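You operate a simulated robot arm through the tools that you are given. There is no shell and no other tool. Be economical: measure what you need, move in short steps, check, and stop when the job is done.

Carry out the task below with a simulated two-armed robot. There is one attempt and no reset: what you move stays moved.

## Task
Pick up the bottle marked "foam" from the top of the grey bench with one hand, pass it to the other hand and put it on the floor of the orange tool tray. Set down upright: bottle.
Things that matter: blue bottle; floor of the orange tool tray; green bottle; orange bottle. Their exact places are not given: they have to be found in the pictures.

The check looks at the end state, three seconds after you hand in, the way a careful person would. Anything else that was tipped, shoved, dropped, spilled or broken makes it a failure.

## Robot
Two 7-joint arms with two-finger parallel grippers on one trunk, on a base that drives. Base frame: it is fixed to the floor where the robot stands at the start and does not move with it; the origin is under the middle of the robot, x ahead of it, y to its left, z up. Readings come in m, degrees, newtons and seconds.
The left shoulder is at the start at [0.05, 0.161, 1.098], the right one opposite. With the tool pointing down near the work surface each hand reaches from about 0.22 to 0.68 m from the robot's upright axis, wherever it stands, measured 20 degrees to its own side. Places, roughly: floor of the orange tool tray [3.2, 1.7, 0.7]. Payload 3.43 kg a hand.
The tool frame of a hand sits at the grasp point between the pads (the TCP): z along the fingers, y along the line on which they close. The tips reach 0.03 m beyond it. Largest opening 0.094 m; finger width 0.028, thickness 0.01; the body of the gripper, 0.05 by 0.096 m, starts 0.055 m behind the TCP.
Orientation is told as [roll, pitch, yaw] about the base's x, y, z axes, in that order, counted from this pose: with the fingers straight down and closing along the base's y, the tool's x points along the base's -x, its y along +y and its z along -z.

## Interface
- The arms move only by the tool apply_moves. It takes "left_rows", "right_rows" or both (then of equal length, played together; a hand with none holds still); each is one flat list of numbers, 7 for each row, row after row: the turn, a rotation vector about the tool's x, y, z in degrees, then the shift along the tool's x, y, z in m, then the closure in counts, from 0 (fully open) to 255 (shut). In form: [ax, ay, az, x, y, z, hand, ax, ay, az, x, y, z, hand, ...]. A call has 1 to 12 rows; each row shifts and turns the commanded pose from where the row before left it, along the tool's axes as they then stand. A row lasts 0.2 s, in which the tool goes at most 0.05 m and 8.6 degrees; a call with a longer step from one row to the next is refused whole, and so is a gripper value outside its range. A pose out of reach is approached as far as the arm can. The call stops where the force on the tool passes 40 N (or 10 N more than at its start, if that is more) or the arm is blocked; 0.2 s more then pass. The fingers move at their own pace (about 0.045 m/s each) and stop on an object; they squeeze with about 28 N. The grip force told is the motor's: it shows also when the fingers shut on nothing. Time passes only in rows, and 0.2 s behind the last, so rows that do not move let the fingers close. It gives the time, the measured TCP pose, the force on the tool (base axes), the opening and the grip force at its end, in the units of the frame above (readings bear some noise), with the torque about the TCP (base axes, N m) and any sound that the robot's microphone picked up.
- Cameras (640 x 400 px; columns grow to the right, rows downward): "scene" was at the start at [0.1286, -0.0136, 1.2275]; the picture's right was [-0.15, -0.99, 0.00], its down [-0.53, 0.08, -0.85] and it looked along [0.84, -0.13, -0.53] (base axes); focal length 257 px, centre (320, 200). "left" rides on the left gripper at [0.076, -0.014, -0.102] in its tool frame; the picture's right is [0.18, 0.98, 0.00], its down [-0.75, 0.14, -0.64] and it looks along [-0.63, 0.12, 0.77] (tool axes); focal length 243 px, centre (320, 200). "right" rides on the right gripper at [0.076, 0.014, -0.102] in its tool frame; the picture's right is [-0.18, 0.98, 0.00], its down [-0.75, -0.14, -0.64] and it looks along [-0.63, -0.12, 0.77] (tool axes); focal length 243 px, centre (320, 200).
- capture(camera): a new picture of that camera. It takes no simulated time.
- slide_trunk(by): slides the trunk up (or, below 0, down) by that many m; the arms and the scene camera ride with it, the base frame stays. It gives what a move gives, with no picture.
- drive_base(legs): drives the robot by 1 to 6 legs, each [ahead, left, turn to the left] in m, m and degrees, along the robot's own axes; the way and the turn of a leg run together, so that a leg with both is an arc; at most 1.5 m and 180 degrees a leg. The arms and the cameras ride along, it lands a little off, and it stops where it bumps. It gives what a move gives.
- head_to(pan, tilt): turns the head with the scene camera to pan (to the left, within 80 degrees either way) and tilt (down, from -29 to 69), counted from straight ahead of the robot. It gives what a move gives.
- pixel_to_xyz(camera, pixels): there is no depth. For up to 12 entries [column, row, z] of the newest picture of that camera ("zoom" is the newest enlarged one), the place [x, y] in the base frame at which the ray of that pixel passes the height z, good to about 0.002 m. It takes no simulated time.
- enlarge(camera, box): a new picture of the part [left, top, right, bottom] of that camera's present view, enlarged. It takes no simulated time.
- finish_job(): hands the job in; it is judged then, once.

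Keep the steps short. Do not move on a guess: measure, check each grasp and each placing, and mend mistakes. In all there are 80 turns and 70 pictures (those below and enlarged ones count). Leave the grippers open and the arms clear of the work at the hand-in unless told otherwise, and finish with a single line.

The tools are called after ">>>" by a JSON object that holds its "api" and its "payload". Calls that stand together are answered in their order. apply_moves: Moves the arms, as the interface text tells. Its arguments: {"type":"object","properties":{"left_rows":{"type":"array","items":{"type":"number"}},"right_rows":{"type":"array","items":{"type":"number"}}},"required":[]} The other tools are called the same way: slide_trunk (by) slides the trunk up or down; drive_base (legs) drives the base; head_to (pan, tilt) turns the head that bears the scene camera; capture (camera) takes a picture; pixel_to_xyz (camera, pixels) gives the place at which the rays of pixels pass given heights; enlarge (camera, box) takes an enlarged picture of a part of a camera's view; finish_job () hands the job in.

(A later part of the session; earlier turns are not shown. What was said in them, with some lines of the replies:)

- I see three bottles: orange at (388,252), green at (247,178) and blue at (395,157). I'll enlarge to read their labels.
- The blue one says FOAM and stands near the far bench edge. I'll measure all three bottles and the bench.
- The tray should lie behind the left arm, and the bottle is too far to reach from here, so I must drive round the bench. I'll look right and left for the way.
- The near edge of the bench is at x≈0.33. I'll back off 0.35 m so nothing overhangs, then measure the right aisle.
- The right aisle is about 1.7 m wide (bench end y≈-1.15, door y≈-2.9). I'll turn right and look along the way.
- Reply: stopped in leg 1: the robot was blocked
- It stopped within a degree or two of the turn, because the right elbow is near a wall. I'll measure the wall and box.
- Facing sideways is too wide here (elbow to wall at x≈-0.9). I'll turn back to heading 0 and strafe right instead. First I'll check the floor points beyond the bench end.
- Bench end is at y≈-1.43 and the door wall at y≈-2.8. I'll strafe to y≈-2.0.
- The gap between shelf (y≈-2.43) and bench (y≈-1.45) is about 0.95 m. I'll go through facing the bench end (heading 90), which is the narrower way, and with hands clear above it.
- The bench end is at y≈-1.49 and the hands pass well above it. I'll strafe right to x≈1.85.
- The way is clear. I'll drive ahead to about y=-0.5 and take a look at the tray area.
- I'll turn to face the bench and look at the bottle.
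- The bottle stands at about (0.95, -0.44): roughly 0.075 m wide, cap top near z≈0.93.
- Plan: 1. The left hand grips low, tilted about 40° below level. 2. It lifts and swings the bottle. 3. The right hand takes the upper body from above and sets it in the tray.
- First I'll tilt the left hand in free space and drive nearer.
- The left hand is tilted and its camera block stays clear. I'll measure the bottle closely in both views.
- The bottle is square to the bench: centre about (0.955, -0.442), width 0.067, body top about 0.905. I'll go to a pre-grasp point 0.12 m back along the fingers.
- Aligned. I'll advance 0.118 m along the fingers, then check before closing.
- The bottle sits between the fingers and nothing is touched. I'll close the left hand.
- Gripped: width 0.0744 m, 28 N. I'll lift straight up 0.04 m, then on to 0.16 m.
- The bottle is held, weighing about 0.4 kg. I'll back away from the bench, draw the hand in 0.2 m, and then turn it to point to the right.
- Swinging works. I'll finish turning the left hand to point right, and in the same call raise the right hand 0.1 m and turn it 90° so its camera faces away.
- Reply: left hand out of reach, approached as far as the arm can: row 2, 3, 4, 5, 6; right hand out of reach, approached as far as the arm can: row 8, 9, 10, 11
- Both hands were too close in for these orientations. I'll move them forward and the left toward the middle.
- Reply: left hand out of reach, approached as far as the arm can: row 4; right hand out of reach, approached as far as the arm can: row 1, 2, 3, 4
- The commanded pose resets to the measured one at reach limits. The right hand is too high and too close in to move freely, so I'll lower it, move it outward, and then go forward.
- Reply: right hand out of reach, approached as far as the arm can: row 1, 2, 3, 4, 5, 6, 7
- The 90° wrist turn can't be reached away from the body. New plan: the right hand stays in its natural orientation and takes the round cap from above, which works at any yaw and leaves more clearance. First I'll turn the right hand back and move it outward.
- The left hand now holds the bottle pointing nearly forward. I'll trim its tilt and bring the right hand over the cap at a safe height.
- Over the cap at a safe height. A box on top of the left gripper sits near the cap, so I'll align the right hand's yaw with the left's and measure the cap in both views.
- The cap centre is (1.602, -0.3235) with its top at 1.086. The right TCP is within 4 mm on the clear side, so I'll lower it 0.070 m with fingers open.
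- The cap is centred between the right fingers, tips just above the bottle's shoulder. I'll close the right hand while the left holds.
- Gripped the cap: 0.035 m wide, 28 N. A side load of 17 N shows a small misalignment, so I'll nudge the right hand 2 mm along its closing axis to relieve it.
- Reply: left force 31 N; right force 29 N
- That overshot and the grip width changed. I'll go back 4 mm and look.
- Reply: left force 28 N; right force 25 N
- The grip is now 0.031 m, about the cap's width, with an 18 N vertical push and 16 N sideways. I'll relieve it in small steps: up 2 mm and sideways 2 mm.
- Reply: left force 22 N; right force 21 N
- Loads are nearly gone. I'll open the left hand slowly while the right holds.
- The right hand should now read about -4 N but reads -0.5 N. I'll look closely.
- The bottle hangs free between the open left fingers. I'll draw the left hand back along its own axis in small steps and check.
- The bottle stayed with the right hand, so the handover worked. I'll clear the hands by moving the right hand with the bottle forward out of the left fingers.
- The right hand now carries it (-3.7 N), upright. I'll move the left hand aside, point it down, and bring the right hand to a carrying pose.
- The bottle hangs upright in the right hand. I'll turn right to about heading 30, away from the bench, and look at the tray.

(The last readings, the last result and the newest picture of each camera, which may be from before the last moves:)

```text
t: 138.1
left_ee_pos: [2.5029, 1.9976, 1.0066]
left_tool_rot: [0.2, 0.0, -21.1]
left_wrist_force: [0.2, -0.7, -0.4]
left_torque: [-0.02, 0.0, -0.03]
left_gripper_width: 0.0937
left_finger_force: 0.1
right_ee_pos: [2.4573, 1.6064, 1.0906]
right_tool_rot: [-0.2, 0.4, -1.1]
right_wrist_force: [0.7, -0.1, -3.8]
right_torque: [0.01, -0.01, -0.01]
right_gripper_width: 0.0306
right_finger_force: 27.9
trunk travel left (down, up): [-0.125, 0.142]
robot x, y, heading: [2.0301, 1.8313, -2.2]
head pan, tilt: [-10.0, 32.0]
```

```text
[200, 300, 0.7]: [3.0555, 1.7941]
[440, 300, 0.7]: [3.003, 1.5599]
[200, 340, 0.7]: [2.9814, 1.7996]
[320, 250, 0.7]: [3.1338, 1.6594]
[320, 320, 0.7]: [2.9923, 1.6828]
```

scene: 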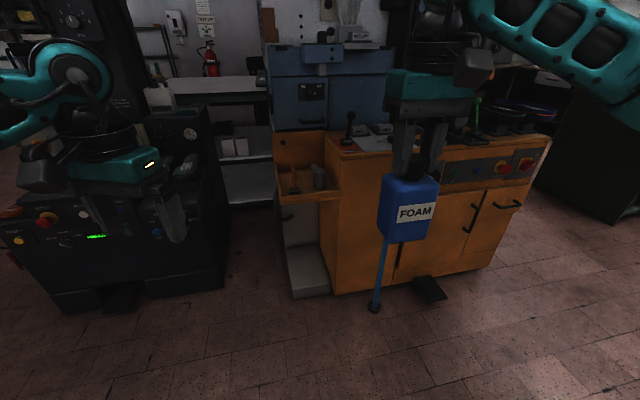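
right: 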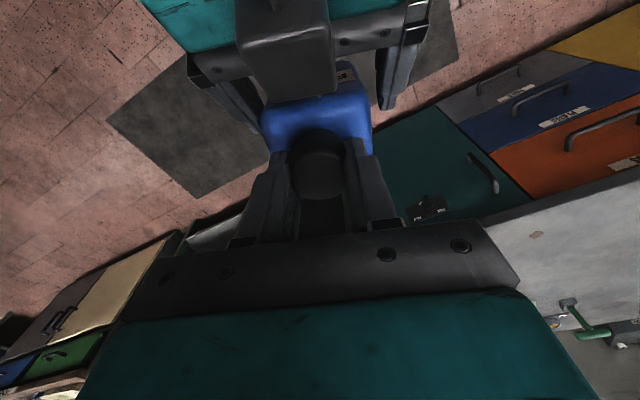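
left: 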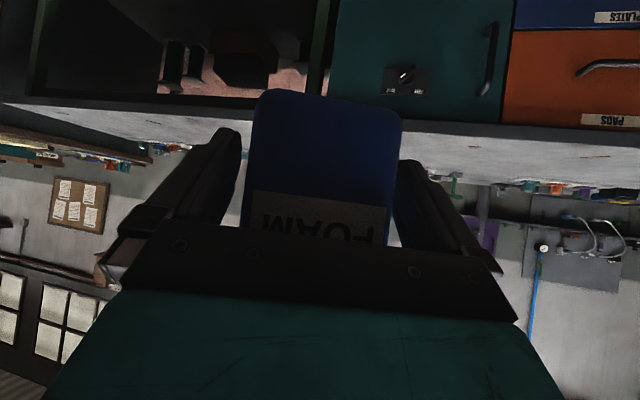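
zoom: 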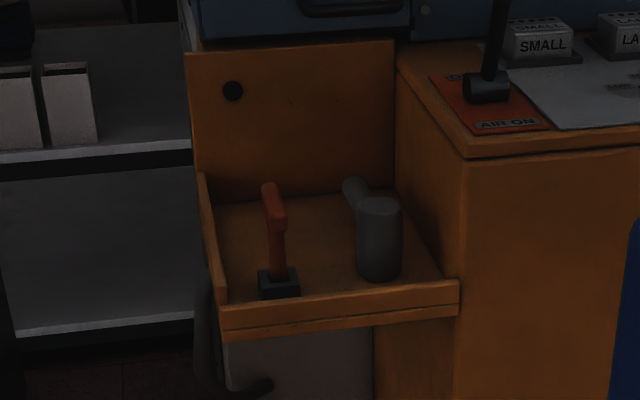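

The tray hangs at the cabinet's left end and holds two tools. A blue pole stands at (2.94, 1.33). I'll check the machine at the left, pull the left hand in, and approach keeping well left of the pole.

>>> {"api": "pixel_to_xyz", "payload": {"camera": "scene", "pixels": [[60, 312, 0.0], [130, 305, 0.0], [5, 245, 0.8], [100, 255, 0.7]]}}

>>> {"api": "apply_moves", "payload": {"left_rows": [0, 0, 0, 0.035, 0, 0, 0, 0, 0, 0, 0.035, 0, 0, 0, 0, 0, 0, 0.035, 0, 0, 0, 0, 0, 0, 0.03, 0, 0, 0, 0, 0, 0, 0, 0, 0, 0]}}

>>> {"api": "drive_base", "payload": {"legs": [[0.3, 0.16, 2.2]]}}

>>> {"api": "head_to", "payload": {"pan": -20, "tilt": 32}}

>>> {"api": "capture", "payload": {"camera": "scene"}}

```text
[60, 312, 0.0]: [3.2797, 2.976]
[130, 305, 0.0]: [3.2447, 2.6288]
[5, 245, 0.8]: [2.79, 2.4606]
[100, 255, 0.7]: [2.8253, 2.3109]
```

```text
t: 139.3
left_ee_pos: [2.3767, 2.0469, 1.0061]
left_tool_rot: [0.1, 0.0, -21.1]
left_wrist_force: [0.3, -0.1, -1.4]
left_torque: [-0.01, -0.01, 0.0]
left_gripper_width: 0.0941
left_finger_force: 0.1
right_ee_pos: [2.4578, 1.6063, 1.0907]
right_tool_rot: [-0.3, 0.3, -1.1]
right_wrist_force: [-0.2, -0.5, -2.8]
right_torque: [-0.01, -0.03, 0.0]
right_gripper_width: 0.0309
right_finger_force: 27.9
trunk travel left (down, up): [-0.125, 0.142]
robot x, y, heading: [2.0295, 1.8328, -2.6]
head pan, tilt: [-10.0, 32.0]
```

```text
t: 141.5
left_ee_pos: [2.6744, 2.2124, 1.0062]
left_tool_rot: [0.1, 0.0, -19.1]
left_wrist_force: [0.3, 0.4, 0.5]
left_torque: [0.01, -0.01, -0.02]
left_gripper_width: 0.0939
left_finger_force: 0.0
right_ee_pos: [2.769, 1.7757, 1.09]
right_tool_rot: [-0.4, 0.3, 0.8]
right_wrist_force: [-0.7, 0.1, -4.8]
right_torque: [-0.01, 0.01, 0.01]
right_gripper_width: 0.0308
right_finger_force: 27.3
trunk travel left (down, up): [-0.125, 0.142]
robot x, y, heading: [2.3327, 1.9881, -0.7]
head pan, tilt: [-10.0, 32.0]
```

```text
t: 142.2
left_ee_pos: [2.6732, 2.2134, 1.0067]
left_tool_rot: [0.1, 0.0, -19.2]
left_wrist_force: [-0.5, -0.4, 0.0]
left_torque: [0.01, -0.02, 0.0]
left_gripper_width: 0.0939
left_finger_force: 0.1
right_ee_pos: [2.7695, 1.7749, 1.0904]
right_tool_rot: [-0.4, 0.3, 0.8]
right_wrist_force: [0.3, -1.0, -4.3]
right_torque: [0.01, 0.02, -0.01]
right_gripper_width: 0.0307
right_finger_force: 27.8
trunk travel left (down, up): [-0.125, 0.142]
robot x, y, heading: [2.329, 1.9857, -1.1]
head pan, tilt: [-20.0, 32.0]
```

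```text
12 pictures are left
```

scene: 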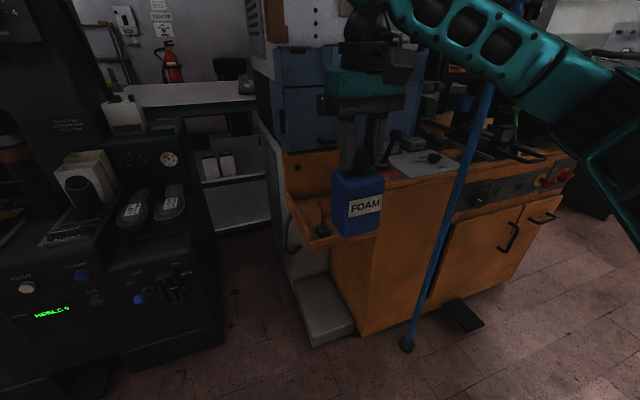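

I'll drive ahead 0.24 m so the bottle hovers near the tray's front edge, then look with both cameras.

>>> {"api": "drive_base", "payload": {"legs": [[0.24, 0.0, 1.0]]}}

>>> {"api": "head_to", "payload": {"pan": -28, "tilt": 42}}

>>> {"api": "capture", "payload": {"camera": "right"}}

>>> {"api": "enlarge", "payload": {"camera": "scene", "box": [180, 80, 500, 280]}}

```text
t: 144.0
left_ee_pos: [2.9079, 2.2191, 1.0058]
left_tool_rot: [0.1, 0.0, -18.3]
left_wrist_force: [0.5, 0.1, 0.5]
left_torque: [-0.02, 0.03, -0.01]
left_gripper_width: 0.0941
left_finger_force: 0.2
right_ee_pos: [3.011, 1.7816, 1.0918]
right_tool_rot: [-0.4, 0.3, 1.9]
right_wrist_force: [-0.2, -0.1, -3.9]
right_torque: [0.01, 0.04, 0.01]
right_gripper_width: 0.0306
right_finger_force: 28.1
trunk travel left (down, up): [-0.125, 0.142]
robot x, y, heading: [2.5697, 1.9845, 0.4]
head pan, tilt: [-20.0, 32.0]
```

```text
t: 144.7
left_ee_pos: [2.9067, 2.2192, 1.0065]
left_tool_rot: [0.1, 0.1, -18.2]
left_wrist_force: [0.0, 0.3, -1.1]
left_torque: [0.02, 0.0, 0.0]
left_gripper_width: 0.0938
left_finger_force: 0.0
right_ee_pos: [3.0089, 1.7815, 1.0914]
right_tool_rot: [-0.4, 0.2, 1.8]
right_wrist_force: [-0.3, 0.7, -4.0]
right_torque: [0.02, 0.01, -0.01]
right_gripper_width: 0.0308
right_finger_force: 28.0
trunk travel left (down, up): [-0.125, 0.142]
robot x, y, heading: [2.5683, 1.9864, 0.4]
head pan, tilt: [-28.0, 42.0]
```

```text
11 pictures are left
```

right: 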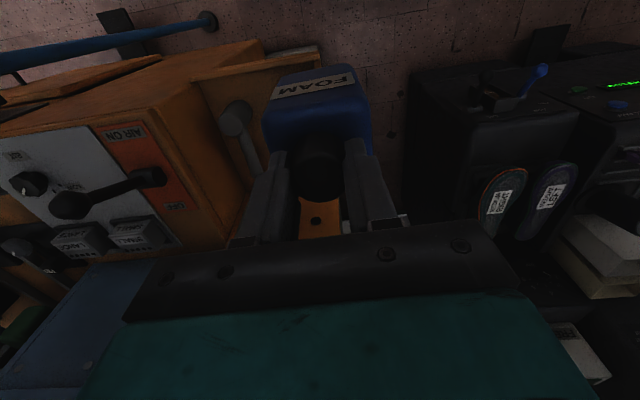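

```text
2.00 times, centred on (340, 180) of scene
```

zoom: 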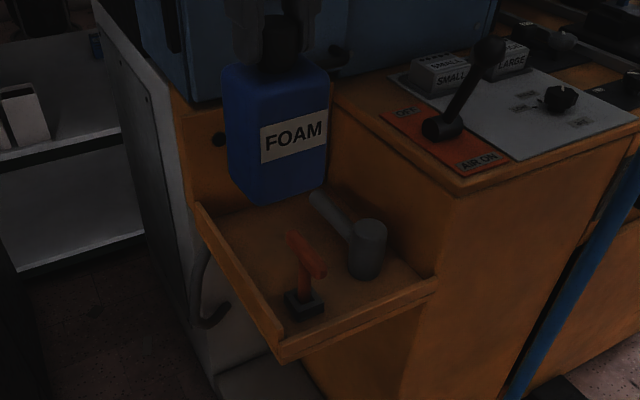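

I see the tray: red tool at zoom (303,300), grey mallet (367,250) with handle to (315,197), free floor at left-back. I'll measure.

>>> {"api": "pixel_to_xyz", "payload": {"camera": "zoom", "pixels": [[303, 310, 0.7], [285, 295, 0.7], [325, 308, 0.7], [365, 276, 0.7], [348, 268, 0.7], [315, 195, 0.76], [315, 195, 0.7], [272, 345, 0.72], [200, 208, 0.74], [288, 332, 0.7], [420, 283, 0.7], [330, 190, 0.7]]}}

>>> {"api": "pixel_to_xyz", "payload": {"camera": "zoom", "pixels": [[435, 275, 0.73], [212, 225, 0.7], [265, 235, 0.7], [350, 238, 0.72], [305, 240, 0.8], [440, 185, 0.85], [275, 195, 0.95], [232, 190, 0.95]]}}

```text
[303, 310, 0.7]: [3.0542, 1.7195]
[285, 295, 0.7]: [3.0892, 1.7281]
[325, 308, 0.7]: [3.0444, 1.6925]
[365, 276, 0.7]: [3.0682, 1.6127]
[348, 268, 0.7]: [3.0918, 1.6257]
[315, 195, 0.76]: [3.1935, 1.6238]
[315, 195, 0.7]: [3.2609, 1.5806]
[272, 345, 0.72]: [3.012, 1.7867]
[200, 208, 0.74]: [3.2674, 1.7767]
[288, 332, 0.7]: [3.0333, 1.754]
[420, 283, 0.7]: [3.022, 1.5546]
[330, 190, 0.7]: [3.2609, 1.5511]
```

```text
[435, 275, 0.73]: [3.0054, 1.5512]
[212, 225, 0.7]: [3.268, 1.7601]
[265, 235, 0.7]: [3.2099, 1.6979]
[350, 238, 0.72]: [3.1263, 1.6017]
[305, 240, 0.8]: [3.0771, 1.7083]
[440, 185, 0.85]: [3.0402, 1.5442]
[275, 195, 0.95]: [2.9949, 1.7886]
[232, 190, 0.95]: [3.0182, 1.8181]
```

Free floor runs x 3.11–3.27, y 1.64–1.76. I'll aim for the bottle centre at about (3.168, 1.70). First a 0.04 m drive ahead for reach.

>>> {"api": "drive_base", "payload": {"legs": [[0.04, 0.0, 0]]}}

```text
t: 145.6
left_ee_pos: [2.9479, 2.2198, 1.006]
left_tool_rot: [0.2, 0.0, -18.2]
left_wrist_force: [0.3, 0.3, 0.2]
left_torque: [0.01, 0.03, 0.0]
left_gripper_width: 0.0939
left_finger_force: 0.2
right_ee_pos: [3.0506, 1.7833, 1.09]
right_tool_rot: [-0.4, 0.3, 1.8]
right_wrist_force: [0.6, -1.4, -3.6]
right_torque: [-0.01, 0.0, 0.03]
right_gripper_width: 0.0307
right_finger_force: 27.7
trunk travel left (down, up): [-0.125, 0.142]
robot x, y, heading: [2.6114, 1.9862, 0.3]
head pan, tilt: [-28.0, 42.0]
```

Moving the bottle above the target spot at the same height.

>>> {"api": "apply_moves", "payload": {"right_rows": [0, 0, 0, -0.0297, -0.0218, 0, 255, 0, 0, 0, -0.0297, -0.0218, 0, 255, 0, 0, 0, -0.0297, -0.0218, 0, 255, 0, 0, 0, -0.0297, -0.0218, 0, 255, 0, 0, 0, 0, 0, 0, 255]}}

>>> {"api": "capture", "payload": {"camera": "right"}}

>>> {"api": "enlarge", "payload": {"camera": "scene", "box": [180, 60, 500, 260]}}

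```text
t: 146.8
left_ee_pos: [2.9468, 2.2181, 1.0066]
left_tool_rot: [0.1, 0.0, -18.2]
left_wrist_force: [0.1, -0.3, -0.6]
left_torque: [0.01, 0.0, 0.04]
left_gripper_width: 0.0941
left_finger_force: 0.1
right_ee_pos: [3.1719, 1.6996, 1.0946]
right_tool_rot: [-0.3, 0.2, 1.9]
right_wrist_force: [-0.2, -0.8, -3.7]
right_torque: [0.0, -0.02, -0.02]
right_gripper_width: 0.0306
right_finger_force: 27.8
trunk travel left (down, up): [-0.125, 0.142]
robot x, y, heading: [2.6103, 1.9882, 0.3]
head pan, tilt: [-28.0, 42.0]
```

```text
9 pictures are left
```

right: 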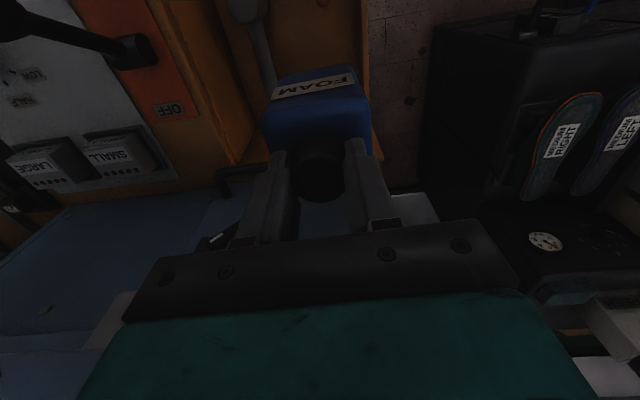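

```text
2.00 times, centred on (340, 160) of scene
```

zoom: 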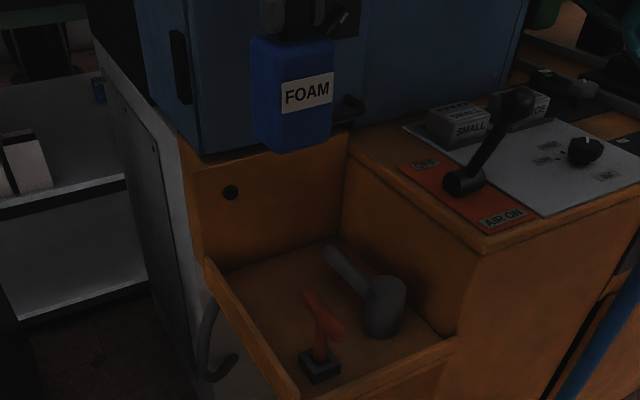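

A small handle sticks out of the blue cabinet at zoom (350,108). I'll check its place, the mallet's handle, and the back wall before lowering.

>>> {"api": "pixel_to_xyz", "payload": {"camera": "zoom", "pixels": [[362, 110, 0.95], [362, 110, 0.9], [335, 125, 0.88], [326, 250, 0.7], [326, 250, 0.73], [340, 237, 0.7], [225, 271, 0.7], [318, 290, 0.8], [340, 340, 0.8], [370, 285, 0.77], [320, 375, 0.7], [262, 385, 0.72]]}}

>>> {"api": "pixel_to_xyz", "payload": {"camera": "right", "pixels": [[222, 170, 0.95], [222, 170, 0.9], [232, 197, 0.9], [262, 85, 0.73], [262, 85, 0.7], [240, 150, 0.85], [375, 150, 0.73], [240, 160, 0.83]]}}

```text
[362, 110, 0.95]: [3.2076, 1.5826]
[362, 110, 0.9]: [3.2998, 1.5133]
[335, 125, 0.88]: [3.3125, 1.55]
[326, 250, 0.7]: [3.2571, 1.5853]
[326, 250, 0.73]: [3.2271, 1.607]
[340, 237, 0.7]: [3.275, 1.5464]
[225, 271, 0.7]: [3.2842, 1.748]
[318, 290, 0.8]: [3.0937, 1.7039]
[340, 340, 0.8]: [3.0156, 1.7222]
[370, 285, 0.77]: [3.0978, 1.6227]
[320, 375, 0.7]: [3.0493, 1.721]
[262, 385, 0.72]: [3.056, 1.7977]
```

```text
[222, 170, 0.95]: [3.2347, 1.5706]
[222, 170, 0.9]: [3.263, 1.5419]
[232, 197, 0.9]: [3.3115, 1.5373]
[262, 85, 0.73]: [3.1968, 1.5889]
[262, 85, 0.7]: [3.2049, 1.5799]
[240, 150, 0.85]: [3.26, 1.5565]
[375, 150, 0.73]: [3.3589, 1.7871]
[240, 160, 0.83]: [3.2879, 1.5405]
```

Clearances are good: handle tip (3.245, 1.555), mallet handle y≤1.61, back wall x≈3.28. I'll lower the bottle 0.22 m, stopping above the tray floor.

>>> {"api": "apply_moves", "payload": {"right_rows": [0, 0, 0, 0, 0, 0.035, 255, 0, 0, 0, 0, 0, 0.035, 255, 0, 0, 0, 0, 0, 0.035, 255, 0, 0, 0, 0, 0, 0.035, 255, 0, 0, 0, 0, 0, 0.035, 255, 0, 0, 0, 0, 0, 0.025, 255, 0, 0, 0, 0, 0, 0.02, 255, 0, 0, 0, 0, 0, 0, 255]}}

>>> {"api": "enlarge", "payload": {"camera": "scene", "box": [220, 110, 420, 260]}}

```text
t: 148.6
left_ee_pos: [2.9457, 2.2195, 1.0062]
left_tool_rot: [0.0, 0.0, -18.3]
left_wrist_force: [-0.8, 1.5, -0.8]
left_torque: [-0.03, 0.03, 0.0]
left_gripper_width: 0.094
left_finger_force: 0.0
right_ee_pos: [3.173, 1.698, 0.8704]
right_tool_rot: [-0.5, 0.4, 1.8]
right_wrist_force: [0.5, -0.7, -3.9]
right_torque: [0.01, 0.03, -0.01]
right_gripper_width: 0.0308
right_finger_force: 27.5
trunk travel left (down, up): [-0.125, 0.142]
robot x, y, heading: [2.6103, 1.9847, 0.3]
head pan, tilt: [-28.0, 42.0]
```

```text
2.67 times, centred on (320, 185) of scene
```

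zoom: 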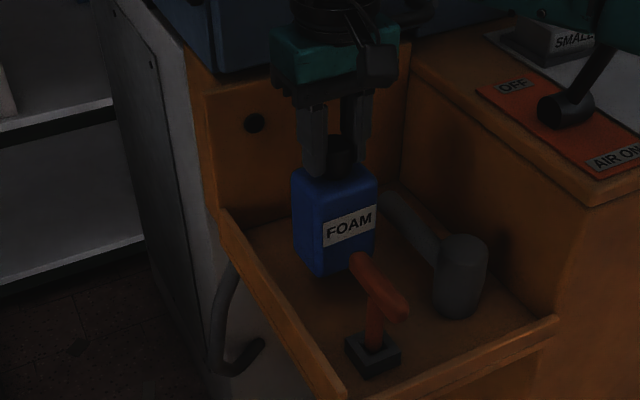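

Clear of both tools. I'll lower in 5 mm steps and watch the force.

>>> {"api": "apply_moves", "payload": {"right_rows": [0, 0, 0, 0, 0, 0.005, 255, 0, 0, 0, 0, 0, 0.005, 255, 0, 0, 0, 0, 0, 0.005, 255, 0, 0, 0, 0, 0, 0.005, 255, 0, 0, 0, 0, 0, 0, 255]}}

```text
t: 149.8
left_ee_pos: [2.9462, 2.2186, 1.0067]
left_tool_rot: [0.1, 0.0, -18.2]
left_wrist_force: [0.2, 0.1, 0.3]
left_torque: [-0.04, -0.01, 0.06]
left_gripper_width: 0.0938
left_finger_force: 0.2
right_ee_pos: [3.1702, 1.6971, 0.8511]
right_tool_rot: [-0.3, 0.3, 1.8]
right_wrist_force: [0.0, 0.1, -3.7]
right_torque: [0.02, 0.04, 0.0]
right_gripper_width: 0.0307
right_finger_force: 27.9
trunk travel left (down, up): [-0.125, 0.142]
robot x, y, heading: [2.615, 1.9864, 0.8]
head pan, tilt: [-28.0, 42.0]
```

>>> {"api": "apply_moves", "payload": {"right_rows": [0, 0, 0, 0, 0, 0.003, 255, 0, 0, 0, 0, 0, 0.003, 255, 0, 0, 0, 0, 0, 0.003, 255, 0, 0, 0, 0, 0, 0, 255]}}

```text
t: 150.8
left_ee_pos: [2.9471, 2.2198, 1.0074]
left_tool_rot: [0.1, 0.1, -18.2]
left_wrist_force: [-0.2, -0.4, 0.3]
left_torque: [-0.04, -0.03, 0.03]
left_gripper_width: 0.094
left_finger_force: 0.0
right_ee_pos: [3.1697, 1.6971, 0.8405]
right_tool_rot: [-0.3, 0.3, 1.8]
right_wrist_force: [-0.3, -0.4, -3.7]
right_torque: [-0.02, 0.0, 0.02]
right_gripper_width: 0.0308
right_finger_force: 27.7
trunk travel left (down, up): [-0.125, 0.142]
robot x, y, heading: [2.6078, 1.988, 0.6]
head pan, tilt: [-28.0, 42.0]
```

Still hanging (-3.7 N). I'll continue in 2 mm steps.

>>> {"api": "apply_moves", "payload": {"right_rows": [0, 0, 0, 0, 0, 0.002, 255, 0, 0, 0, 0, 0, 0.002, 255, 0, 0, 0, 0, 0, 0.002, 255, 0, 0, 0, 0, 0, 0, 255]}}

```text
t: 151.8
left_ee_pos: [2.9476, 2.2177, 1.0063]
left_tool_rot: [0.1, 0.0, -18.2]
left_wrist_force: [-0.1, -0.7, -0.1]
left_torque: [0.02, 0.01, 0.03]
left_gripper_width: 0.094
left_finger_force: 0.1
right_ee_pos: [3.1704, 1.6972, 0.8362]
right_tool_rot: [-0.3, 0.4, 1.8]
right_wrist_force: [-0.4, 0.2, -3.7]
right_torque: [-0.02, 0.0, 0.0]
right_gripper_width: 0.0308
right_finger_force: 27.8
trunk travel left (down, up): [-0.125, 0.142]
robot x, y, heading: [2.6095, 1.9851, 0.3]
head pan, tilt: [-28.0, 42.0]
```

>>> {"api": "apply_moves", "payload": {"right_rows": [0, 0, 0, 0, 0, 0.002, 255, 0, 0, 0, 0, 0, 0.002, 255, 0, 0, 0, 0, 0, 0.002, 255, 0, 0, 0, 0, 0, 0, 255]}}

>>> {"api": "enlarge", "payload": {"camera": "scene", "box": [220, 110, 420, 260]}}

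```text
t: 152.8
left_ee_pos: [2.9464, 2.2179, 1.007]
left_tool_rot: [0.1, -0.1, -18.2]
left_wrist_force: [-0.3, -0.6, 0.1]
left_torque: [-0.03, -0.01, -0.02]
left_gripper_width: 0.0938
left_finger_force: 0.0
right_ee_pos: [3.1683, 1.6976, 0.8319]
right_tool_rot: [-0.5, 0.1, 1.8]
right_wrist_force: [-3.9, -3.7, 12.8]
right_torque: [0.11, 0.09, 0.05]
right_gripper_width: 0.0307
right_finger_force: 27.7
trunk travel left (down, up): [-0.125, 0.142]
robot x, y, heading: [2.6098, 1.9864, 0.3]
head pan, tilt: [-28.0, 42.0]
```

```text
2.67 times, centred on (320, 185) of scene
```

zoom: 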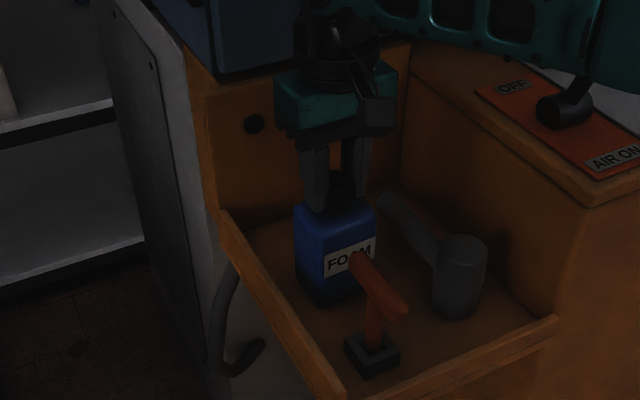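

The bottle has touched down (+12.8 N) and stands on the tray floor. I'll ease up about 1.5 mm, then open the right hand.

>>> {"api": "apply_moves", "payload": {"right_rows": [0, 0, 0, 0, 0, -0.0013, 255, 0, 0, 0, 0, 0, 0, 255]}}

```text
t: 153.4
left_ee_pos: [2.9467, 2.2186, 1.0074]
left_tool_rot: [0.0, -0.1, -18.1]
left_wrist_force: [-0.3, 0.1, 0.1]
left_torque: [0.02, 0.01, -0.01]
left_gripper_width: 0.0943
left_finger_force: 0.1
right_ee_pos: [3.1694, 1.6986, 0.8314]
right_tool_rot: [-0.3, 0.1, 1.8]
right_wrist_force: [1.7, -2.5, 7.5]
right_torque: [-0.14, -0.57, -0.15]
right_gripper_width: 0.0305
right_finger_force: 28.0
trunk travel left (down, up): [-0.125, 0.142]
robot x, y, heading: [2.6077, 1.9843, 0.3]
head pan, tilt: [-28.0, 42.0]
```

>>> {"api": "apply_moves", "payload": {"right_rows": [0, 0, 0, 0, 0, -0.001, 200, 0, 0, 0, 0, 0, 0, 140, 0, 0, 0, 0, 0, 0, 70, 0, 0, 0, 0, 0, 0, 0, 0, 0, 0, 0, 0, 0, 0, 0, 0, 0, 0, 0, 0, 0]}}

>>> {"api": "enlarge", "payload": {"camera": "scene", "box": [220, 110, 420, 260]}}

```text
t: 154.8
left_ee_pos: [2.9465, 2.2179, 1.0066]
left_tool_rot: [0.2, -0.1, -18.2]
left_wrist_force: [0.3, 0.2, -0.5]
left_torque: [-0.02, 0.04, 0.04]
left_gripper_width: 0.0939
left_finger_force: 0.0
right_ee_pos: [3.1689, 1.6972, 0.8325]
right_tool_rot: [-0.4, 0.3, 1.8]
right_wrist_force: [-0.5, 0.3, -0.1]
right_torque: [-0.02, 0.0, -0.03]
right_gripper_width: 0.0942
right_finger_force: 0.0
trunk travel left (down, up): [-0.125, 0.142]
robot x, y, heading: [2.6092, 1.9895, 0.7]
head pan, tilt: [-28.0, 42.0]
```

```text
2.67 times, centred on (320, 185) of scene
```

zoom: 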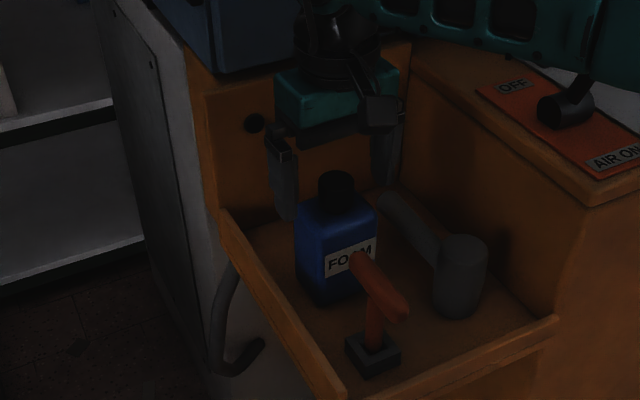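

The bottle stands upright by itself with the fingers clear. I'll raise the right hand straight up 0.25 m and draw it back.

>>> {"api": "apply_moves", "payload": {"right_rows": [0, 0, 0, 0, 0, -0.02, 0, 0, 0, 0, 0, 0, -0.035, 0, 0, 0, 0, 0, 0, -0.04, 0, 0, 0, 0, 0, 0, -0.04, 0, 0, 0, 0, 0, 0, -0.04, 0, 0, 0, 0, 0, 0, -0.04, 0, 0, 0, 0, 0, 0, -0.04, 0, 0, 0, 0, 0.03, 0.022, 0, 0, 0, 0, 0, 0.03, 0.022, 0, 0, 0, 0, 0, 0.03, 0.022, 0, 0, 0, 0, 0, 0.03, 0.022, 0, 0, 0, 0, 0, 0, 0, 0, 0]}}

>>> {"api": "drive_base", "payload": {"legs": [[-0.25, 0, 0]]}}

>>> {"api": "capture", "payload": {"camera": "scene"}}

```text
t: 157.4
left_ee_pos: [2.9469, 2.218, 1.0075]
left_tool_rot: [0.1, -0.1, -18.2]
left_wrist_force: [0.4, -0.1, -1.4]
left_torque: [0.03, -0.02, 0.03]
left_gripper_width: 0.0943
left_finger_force: 0.0
right_ee_pos: [3.0488, 1.7811, 1.0883]
right_tool_rot: [-0.3, 0.4, 1.8]
right_wrist_force: [0.4, 0.3, 0.2]
right_torque: [0.03, 0.0, -0.01]
right_gripper_width: 0.0942
right_finger_force: 0.0
trunk travel left (down, up): [-0.125, 0.142]
robot x, y, heading: [2.6077, 1.9844, 0.3]
head pan, tilt: [-28.0, 42.0]
```

```text
t: 159.2
left_ee_pos: [2.696, 2.2177, 1.0066]
left_tool_rot: [0.1, -0.1, -18.0]
left_wrist_force: [0.0, 0.0, 0.4]
left_torque: [-0.03, 0.0, 0.0]
left_gripper_width: 0.094
left_finger_force: 0.0
right_ee_pos: [2.7997, 1.7793, 1.0875]
right_tool_rot: [-0.4, 0.2, 2.0]
right_wrist_force: [-0.8, -0.4, -0.2]
right_torque: [0.01, -0.02, 0.01]
right_gripper_width: 0.0938
right_finger_force: 0.1
trunk travel left (down, up): [-0.125, 0.142]
robot x, y, heading: [2.3583, 1.9886, 0.3]
head pan, tilt: [-28.0, 42.0]
```

```text
4 pictures are left
```

scene: 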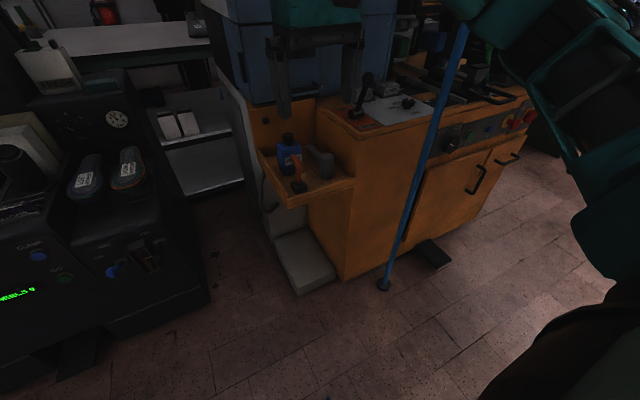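

The foam bottle stands upright in the tray, both tools and the pole are where they were, and the grippers are open and clear. I'm handing in.

>>> {"api": "finish_job", "payload": {}}

```text
The job is handed in.
```

The blue "foam" bottle was picked up with the left hand, passed to the right hand and set upright on the floor of the orange tool tray.
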